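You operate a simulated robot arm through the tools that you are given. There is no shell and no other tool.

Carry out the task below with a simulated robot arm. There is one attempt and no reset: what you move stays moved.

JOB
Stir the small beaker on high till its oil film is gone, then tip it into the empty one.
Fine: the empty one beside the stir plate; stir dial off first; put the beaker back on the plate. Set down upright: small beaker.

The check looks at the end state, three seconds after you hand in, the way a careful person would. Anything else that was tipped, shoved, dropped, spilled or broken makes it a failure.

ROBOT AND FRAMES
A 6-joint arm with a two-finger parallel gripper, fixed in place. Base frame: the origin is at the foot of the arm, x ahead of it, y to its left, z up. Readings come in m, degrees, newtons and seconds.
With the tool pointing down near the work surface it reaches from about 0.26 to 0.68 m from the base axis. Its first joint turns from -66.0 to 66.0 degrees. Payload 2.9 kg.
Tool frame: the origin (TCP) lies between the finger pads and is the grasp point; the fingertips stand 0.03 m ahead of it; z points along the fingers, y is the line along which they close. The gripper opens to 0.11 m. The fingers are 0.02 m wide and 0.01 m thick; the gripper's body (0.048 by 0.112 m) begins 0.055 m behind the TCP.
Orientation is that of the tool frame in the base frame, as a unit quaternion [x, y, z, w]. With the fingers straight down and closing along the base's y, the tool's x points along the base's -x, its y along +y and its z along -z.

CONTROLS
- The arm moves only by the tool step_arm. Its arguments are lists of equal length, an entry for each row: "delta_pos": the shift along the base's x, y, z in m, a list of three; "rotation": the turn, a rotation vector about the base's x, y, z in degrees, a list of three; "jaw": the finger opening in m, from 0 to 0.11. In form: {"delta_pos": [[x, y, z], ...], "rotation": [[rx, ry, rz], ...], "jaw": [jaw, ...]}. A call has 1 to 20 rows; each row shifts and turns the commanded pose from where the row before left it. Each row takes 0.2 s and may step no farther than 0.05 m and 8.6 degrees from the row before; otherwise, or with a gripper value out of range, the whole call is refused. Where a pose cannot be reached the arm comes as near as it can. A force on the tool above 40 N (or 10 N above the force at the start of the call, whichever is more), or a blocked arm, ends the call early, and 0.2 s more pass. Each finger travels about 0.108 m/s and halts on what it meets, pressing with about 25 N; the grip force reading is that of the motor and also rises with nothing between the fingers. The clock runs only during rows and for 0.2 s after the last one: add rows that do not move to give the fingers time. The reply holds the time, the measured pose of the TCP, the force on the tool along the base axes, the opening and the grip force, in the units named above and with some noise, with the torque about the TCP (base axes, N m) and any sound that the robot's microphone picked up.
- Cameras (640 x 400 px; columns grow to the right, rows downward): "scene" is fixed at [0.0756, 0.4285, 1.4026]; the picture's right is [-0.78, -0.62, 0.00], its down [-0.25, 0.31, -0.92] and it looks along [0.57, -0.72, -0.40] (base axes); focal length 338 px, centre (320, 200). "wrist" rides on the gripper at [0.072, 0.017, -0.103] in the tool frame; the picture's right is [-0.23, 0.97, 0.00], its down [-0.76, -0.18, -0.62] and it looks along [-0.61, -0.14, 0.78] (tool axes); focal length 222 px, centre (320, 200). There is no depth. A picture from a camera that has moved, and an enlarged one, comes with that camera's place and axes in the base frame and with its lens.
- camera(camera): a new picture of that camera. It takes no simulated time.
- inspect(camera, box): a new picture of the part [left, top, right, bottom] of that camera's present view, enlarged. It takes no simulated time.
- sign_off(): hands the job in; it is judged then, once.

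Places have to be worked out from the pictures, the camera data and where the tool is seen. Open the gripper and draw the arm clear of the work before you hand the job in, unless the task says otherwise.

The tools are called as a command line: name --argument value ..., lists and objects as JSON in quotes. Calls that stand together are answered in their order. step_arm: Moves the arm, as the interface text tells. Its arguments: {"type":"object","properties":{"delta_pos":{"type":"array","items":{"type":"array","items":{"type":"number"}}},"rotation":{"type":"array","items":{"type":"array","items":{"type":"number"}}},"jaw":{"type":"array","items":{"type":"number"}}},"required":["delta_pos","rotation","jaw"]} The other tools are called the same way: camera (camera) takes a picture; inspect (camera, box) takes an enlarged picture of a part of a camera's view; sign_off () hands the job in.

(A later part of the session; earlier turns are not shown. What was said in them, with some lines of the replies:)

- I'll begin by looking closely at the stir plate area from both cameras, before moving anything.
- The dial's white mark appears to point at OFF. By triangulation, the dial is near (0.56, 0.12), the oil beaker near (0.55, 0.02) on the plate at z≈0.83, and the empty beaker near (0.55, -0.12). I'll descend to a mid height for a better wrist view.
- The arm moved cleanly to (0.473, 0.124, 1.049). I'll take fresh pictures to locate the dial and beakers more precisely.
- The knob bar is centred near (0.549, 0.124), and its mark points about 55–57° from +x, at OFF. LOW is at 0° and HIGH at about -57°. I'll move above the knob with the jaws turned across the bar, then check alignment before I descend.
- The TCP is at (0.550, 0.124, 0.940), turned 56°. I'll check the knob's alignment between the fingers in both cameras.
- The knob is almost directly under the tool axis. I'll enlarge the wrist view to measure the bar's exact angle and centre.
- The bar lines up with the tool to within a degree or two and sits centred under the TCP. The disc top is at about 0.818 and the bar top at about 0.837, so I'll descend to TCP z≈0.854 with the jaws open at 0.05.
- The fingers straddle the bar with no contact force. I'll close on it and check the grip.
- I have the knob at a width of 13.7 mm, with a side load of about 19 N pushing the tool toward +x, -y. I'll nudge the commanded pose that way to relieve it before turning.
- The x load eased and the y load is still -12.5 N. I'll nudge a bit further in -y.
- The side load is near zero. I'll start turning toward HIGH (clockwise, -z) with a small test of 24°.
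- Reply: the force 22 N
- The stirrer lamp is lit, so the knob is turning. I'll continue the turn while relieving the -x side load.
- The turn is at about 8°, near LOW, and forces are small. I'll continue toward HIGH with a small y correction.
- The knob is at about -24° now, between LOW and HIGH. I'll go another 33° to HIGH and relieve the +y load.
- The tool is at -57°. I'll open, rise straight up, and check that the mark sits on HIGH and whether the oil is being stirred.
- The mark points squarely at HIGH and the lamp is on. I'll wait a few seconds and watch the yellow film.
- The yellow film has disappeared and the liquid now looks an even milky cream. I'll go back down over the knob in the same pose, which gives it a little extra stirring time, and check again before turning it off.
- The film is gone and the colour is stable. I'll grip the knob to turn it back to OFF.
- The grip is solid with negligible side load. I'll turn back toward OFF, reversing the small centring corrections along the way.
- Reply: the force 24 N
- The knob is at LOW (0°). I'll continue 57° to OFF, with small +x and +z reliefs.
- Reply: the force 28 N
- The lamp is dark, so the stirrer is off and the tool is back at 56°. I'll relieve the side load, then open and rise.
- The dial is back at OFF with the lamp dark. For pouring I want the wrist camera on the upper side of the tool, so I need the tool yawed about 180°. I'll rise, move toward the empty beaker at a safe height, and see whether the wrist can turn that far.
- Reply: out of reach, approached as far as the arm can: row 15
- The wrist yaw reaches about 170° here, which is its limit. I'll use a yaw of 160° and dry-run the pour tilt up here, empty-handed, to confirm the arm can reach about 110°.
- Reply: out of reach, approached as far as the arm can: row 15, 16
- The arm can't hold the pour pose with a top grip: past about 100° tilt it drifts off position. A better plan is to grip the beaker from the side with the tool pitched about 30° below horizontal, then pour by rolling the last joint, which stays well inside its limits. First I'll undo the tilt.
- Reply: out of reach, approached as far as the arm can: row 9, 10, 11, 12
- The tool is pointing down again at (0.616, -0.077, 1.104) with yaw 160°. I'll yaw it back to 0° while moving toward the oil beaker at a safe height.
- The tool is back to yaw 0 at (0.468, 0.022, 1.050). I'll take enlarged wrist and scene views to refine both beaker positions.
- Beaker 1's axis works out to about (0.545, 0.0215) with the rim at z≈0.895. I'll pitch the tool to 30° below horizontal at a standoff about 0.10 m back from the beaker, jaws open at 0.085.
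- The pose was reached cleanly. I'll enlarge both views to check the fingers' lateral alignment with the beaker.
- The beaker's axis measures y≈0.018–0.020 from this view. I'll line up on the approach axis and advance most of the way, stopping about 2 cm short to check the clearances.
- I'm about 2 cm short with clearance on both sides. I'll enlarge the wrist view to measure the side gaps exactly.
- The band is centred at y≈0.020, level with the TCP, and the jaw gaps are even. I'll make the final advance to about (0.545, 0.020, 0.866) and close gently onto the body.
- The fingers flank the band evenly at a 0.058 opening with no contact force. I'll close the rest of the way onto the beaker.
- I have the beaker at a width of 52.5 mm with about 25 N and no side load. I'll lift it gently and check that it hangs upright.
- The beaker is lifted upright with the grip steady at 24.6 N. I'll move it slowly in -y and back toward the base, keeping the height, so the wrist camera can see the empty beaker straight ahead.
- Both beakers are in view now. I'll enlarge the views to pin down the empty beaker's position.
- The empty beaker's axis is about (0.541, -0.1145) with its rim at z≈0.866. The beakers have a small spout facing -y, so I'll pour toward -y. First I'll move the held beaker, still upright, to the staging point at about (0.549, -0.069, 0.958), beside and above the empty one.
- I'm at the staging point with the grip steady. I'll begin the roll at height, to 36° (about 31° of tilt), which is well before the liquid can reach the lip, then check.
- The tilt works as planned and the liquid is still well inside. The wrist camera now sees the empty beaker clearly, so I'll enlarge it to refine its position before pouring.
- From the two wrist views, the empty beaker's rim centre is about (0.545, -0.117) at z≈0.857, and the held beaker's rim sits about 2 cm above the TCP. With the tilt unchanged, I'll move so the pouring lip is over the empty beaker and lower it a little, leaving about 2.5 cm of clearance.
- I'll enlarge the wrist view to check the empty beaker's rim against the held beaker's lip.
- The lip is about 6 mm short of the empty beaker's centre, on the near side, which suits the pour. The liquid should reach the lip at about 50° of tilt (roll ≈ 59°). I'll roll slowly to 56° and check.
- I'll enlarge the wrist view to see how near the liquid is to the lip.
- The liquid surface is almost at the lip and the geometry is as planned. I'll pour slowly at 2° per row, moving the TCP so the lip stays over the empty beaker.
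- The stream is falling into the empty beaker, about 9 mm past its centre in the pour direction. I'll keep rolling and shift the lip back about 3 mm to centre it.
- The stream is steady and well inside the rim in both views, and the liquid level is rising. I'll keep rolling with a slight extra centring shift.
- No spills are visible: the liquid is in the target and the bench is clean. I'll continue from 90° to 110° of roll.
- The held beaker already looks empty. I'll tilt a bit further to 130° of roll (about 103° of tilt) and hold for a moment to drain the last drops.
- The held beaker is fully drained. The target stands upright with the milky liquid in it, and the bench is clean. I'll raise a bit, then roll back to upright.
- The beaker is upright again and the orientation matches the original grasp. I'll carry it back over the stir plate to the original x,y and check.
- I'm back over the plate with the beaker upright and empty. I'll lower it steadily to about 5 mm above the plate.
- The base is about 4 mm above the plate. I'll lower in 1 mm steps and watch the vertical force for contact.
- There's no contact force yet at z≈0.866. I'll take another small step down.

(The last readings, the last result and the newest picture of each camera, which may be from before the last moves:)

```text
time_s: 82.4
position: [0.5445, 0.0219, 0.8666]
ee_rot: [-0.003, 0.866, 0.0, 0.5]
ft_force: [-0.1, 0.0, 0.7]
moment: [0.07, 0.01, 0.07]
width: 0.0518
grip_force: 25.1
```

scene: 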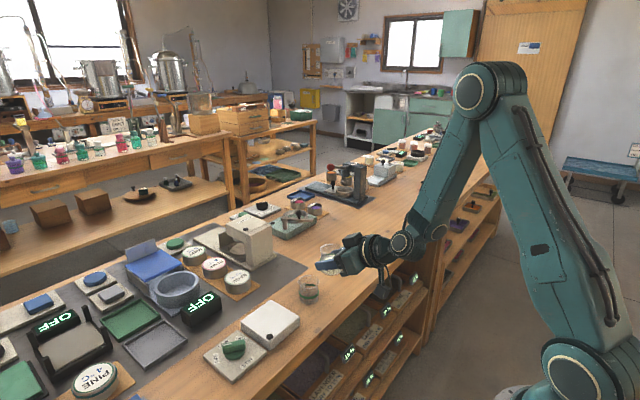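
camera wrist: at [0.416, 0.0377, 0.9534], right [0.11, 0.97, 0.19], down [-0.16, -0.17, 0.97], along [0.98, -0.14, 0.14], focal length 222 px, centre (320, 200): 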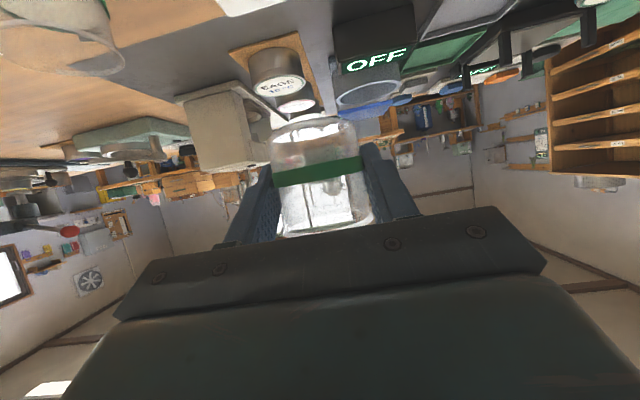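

The force is just starting to change. I'll go one more 0.7 mm step to confirm contact.

step_arm --delta_pos '[[0, 0, -0.0007], [0, 0, 0], [0, 0, 0]]' --rotation '[[0, 0, 0], [0, 0, 0], [0, 0, 0]]' --jaw '[0.042, 0.042, 0.042]'

inspect --camera "wrist" --box '[240, 90, 416, 200]'

```text
time_s: 83.2
position: [0.5447, 0.021, 0.8659]
ee_rot: [-0.002, 0.865, -0.001, 0.501]
ft_force: [1.1, -0.2, 4.4]
moment: [0.11, -0.02, -0.04]
width: 0.0518
grip_force: 25.0
```

```text
3.64 times, centred on (328, 145) of wrist
camera zoom: at [0.4175, 0.0375, 0.8534], right [0.11, 0.97, 0.19], down [-0.16, -0.17, 0.97], along [0.98, -0.14, 0.14], focal length 808 px, centre (291, 400)
```

zoom: 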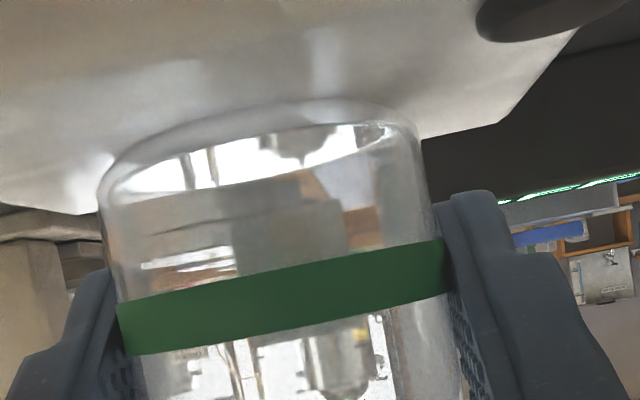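

A 4.4 N upward force says the base is on the plate. I'll open the fingers gradually to release.

step_arm --delta_pos '[[0, 0, 0], [0, 0, 0], [0, 0, 0], [0, 0, 0], [0, 0, 0], [0, 0, 0]]' --rotation '[[0, 0, 0], [0, 0, 0], [0, 0, 0], [0, 0, 0], [0, 0, 0], [0, 0, 0]]' --jaw '[0.048, 0.052, 0.057, 0.065, 0.075, 0.08]'

inspect --camera "wrist" --box '[240, 90, 416, 200]'

inspect --camera "scene" --box '[208, 240, 352, 340]'

```text
time_s: 84.6
position: [0.544, 0.0224, 0.8653]
ee_rot: [-0.002, 0.866, 0.0, 0.5]
ft_force: [0.4, 0.5, 0.1]
moment: [0.01, 0.0, 0.02]
width: 0.0801
grip_force: 0.0
```

```text
3.64 times, centred on (328, 145) of wrist
camera zoom: at [0.4172, 0.0375, 0.8532], right [0.11, 0.97, 0.19], down [-0.16, -0.17, 0.97], along [0.98, -0.14, 0.14], focal length 808 px, centre (291, 400)
```

zoom: 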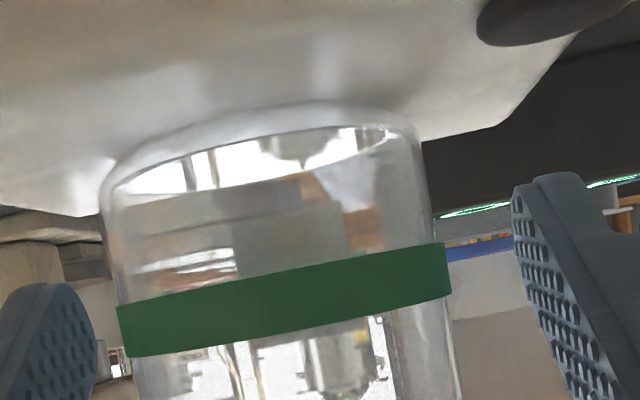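

```text
4.00 times, centred on (280, 290) of scene
camera zoom: at [0.0756, 0.4285, 1.4026], right [-0.78, -0.62, 0.0], down [-0.25, 0.31, -0.92], along [0.57, -0.72, -0.4], focal length 1352 px, centre (480, -160)
```

zoom: 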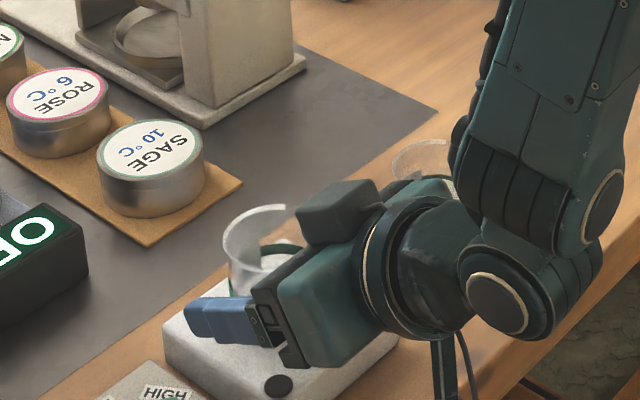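

The beaker stands upright on the plate, released. I'll centre slightly in -y and retract along the approach axis.

step_arm --delta_pos '[[0, -0.0015, 0], [-0.0087, 0, 0.005], [-0.0173, 0, 0.01], [-0.026, 0, 0.015], [-0.026, 0, 0.015], [-0.026, 0, 0.015], [0, 0, 0]]' --rotation '[[0, 0, 0], [0, 0, 0], [0, 0, 0], [0, 0, 0], [0, 0, 0], [0, 0, 0], [0, 0, 0]]' --jaw '[0.085, 0.085, 0.085, 0.085, 0.085, 0.085, 0.085]'

camera --camera "wrist"

inspect --camera "scene" --box '[208, 240, 352, 340]'

```text
time_s: 86.2
position: [0.4393, 0.0199, 0.9274]
ee_rot: [-0.002, 0.866, -0.001, 0.5]
ft_force: [0.1, -1.1, -0.6]
moment: [-0.02, 0.02, -0.02]
width: 0.0854
grip_force: 0.0
```

```text
taken
camera wrist: at [0.3125, 0.0355, 0.9147], right [0.11, 0.97, 0.19], down [-0.16, -0.17, 0.97], along [0.98, -0.14, 0.14], focal length 222 px, centre (320, 200)
```

wrist: 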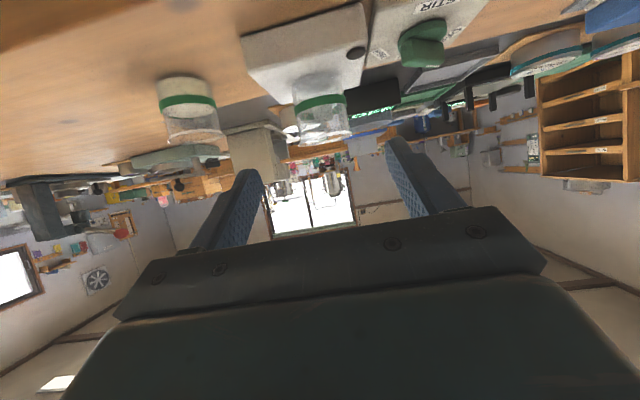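

```text
4.00 times, centred on (280, 290) of scene
camera zoom: at [0.0756, 0.4285, 1.4026], right [-0.78, -0.62, 0.0], down [-0.25, 0.31, -0.92], along [0.57, -0.72, -0.4], focal length 1352 px, centre (480, -160)
```

zoom: 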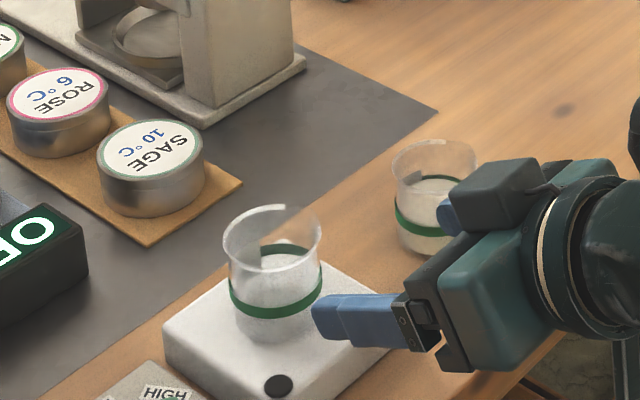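

The small beaker is upright and empty on the plate. The other one holds the liquid. I'll raise the arm, bring the tool vertical again, and draw well clear.

step_arm --delta_pos '[[-0.005, 0, 0.03], [-0.005, 0, 0.04], [0, 0, 0.04], [0, 0.005, 0.03], [0, 0.01, 0.02], [0, 0.02, 0.02], [0, 0.02, 0.02], [0, 0.02, 0.02], [0, 0.02, 0.02], [0, 0.02, 0.02], [0, 0.02, 0.02], [0, 0, 0]]' --rotation '[[0, 0, 0], [0, 0, 0], [0, 0, 0], [0, 7.5, 0], [0, 7.5, 0], [0, 7.5, 0], [0, 7.5, 0], [0, 7.5, 0], [0, 7.5, 0], [0, 7.5, 0], [0, 7.5, 0], [0, 0, 0]]' --jaw '[0.085, 0.085, 0.085, 0.09, 0.1, 0.11, 0.11, 0.11, 0.11, 0.11, 0.11, 0.11]'

camera --camera "scene"

inspect --camera "scene" --box '[195, 255, 355, 385]'

camera --camera "wrist"

```text
time_s: 88.8
position: [0.4274, 0.1534, 1.2062]
ee_rot: [-0.002, 1.0, 0.0, 0.0]
ft_force: [-0.1, 0.3, 0.7]
moment: [0.01, 0.0, -0.02]
width: 0.1102
grip_force: 0.0
```

```text
taken
```

scene: 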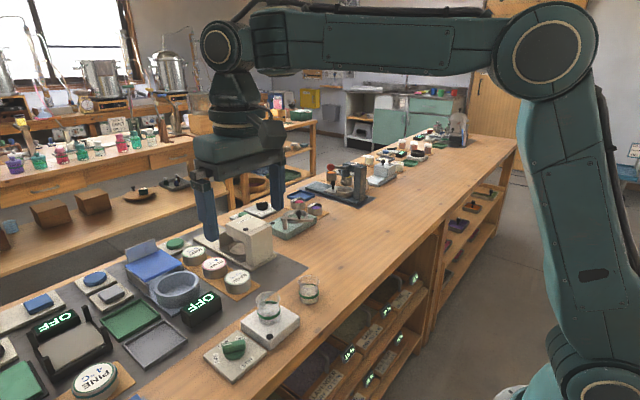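

```text
3.08 times, centred on (275, 320) of scene
camera zoom: at [0.0756, 0.4285, 1.4026], right [-0.78, -0.62, 0.0], down [-0.25, 0.31, -0.92], along [0.57, -0.72, -0.4], focal length 1040 px, centre (458, -169)
```

zoom: 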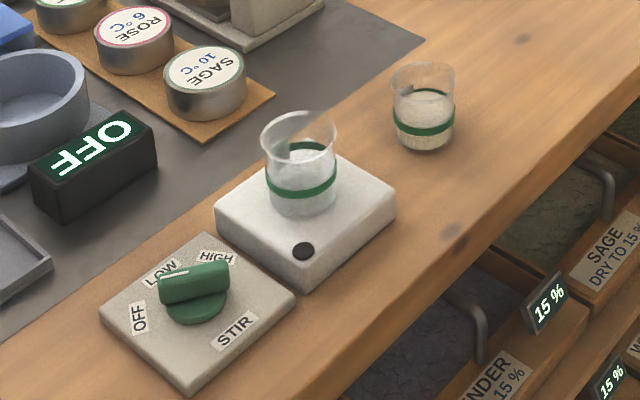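

```text
taken
camera wrist: at [0.354, 0.1695, 1.3076], right [0.22, 0.97, 0.0], down [0.76, -0.17, 0.62], along [0.61, -0.14, -0.78], focal length 222 px, centre (320, 200)
```

wrist: 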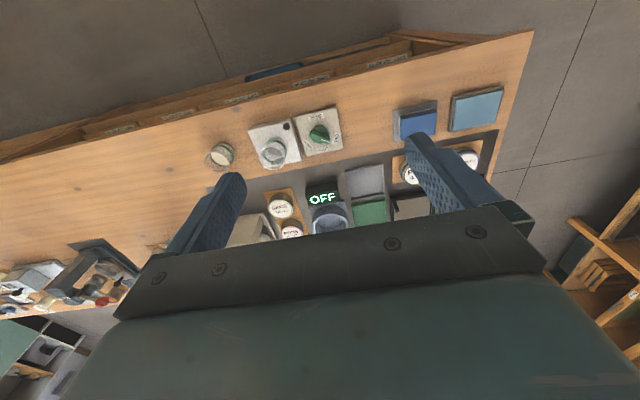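

I'll take one last close look at both beakers and the dial before handing in.

inspect --camera "scene" --box '[240, 265, 336, 325]'

inspect --camera "wrist" --box '[192, 95, 352, 195]'

```text
6.67 times, centred on (288, 295) of scene
camera zoom: at [0.0756, 0.4285, 1.4026], right [-0.78, -0.62, 0.0], down [-0.25, 0.31, -0.92], along [0.57, -0.72, -0.4], focal length 2252 px, centre (533, -433)
```

zoom: 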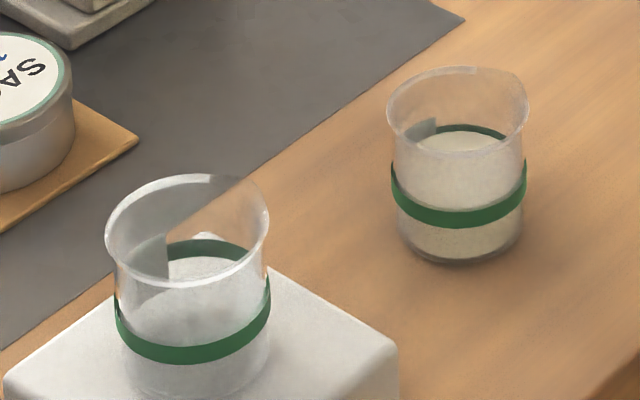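

```text
4.00 times, centred on (272, 145) of wrist
camera zoom: at [0.354, 0.1695, 1.3076], right [0.22, 0.97, 0.0], down [0.76, -0.17, 0.62], along [0.61, -0.14, -0.78], focal length 888 px, centre (512, 420)
```

zoom: 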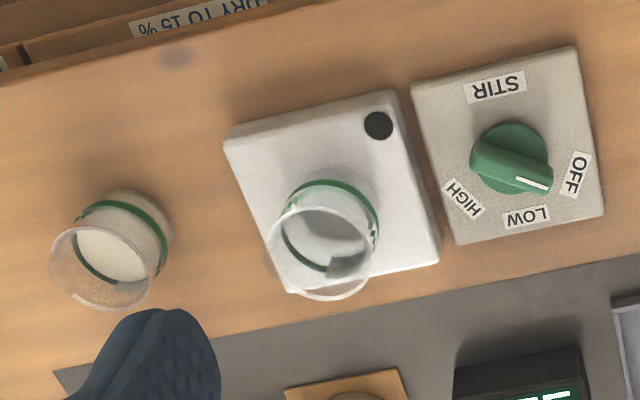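

Everything checks out. The dial is on OFF with its lamp dark, the small beaker stands empty and upright on the plate, and the liquid with no yellow film is in the other beaker. The bench shows no spills and the arm is clear with the gripper open, so I'm handing in.

sign_off

```text
The job is handed in.
```

The job is done and handed in. I stirred the small beaker on HIGH until its yellow oil film was gone, about six seconds. Then I turned the dial to OFF and poured the beaker into the empty one beside the stir plate.

The last pictures before I handed in showed:
- **Small beaker:** empty and upright, back on the plate close to where it started.
- **Other beaker:** upright and in place, holding all the milky liquid with no film on top.
- **Dial:** on OFF, with the plate's lamp dark.
- **Bench:** no spills, and nothing else moved.

The gripper is open and the arm is clear of the work.
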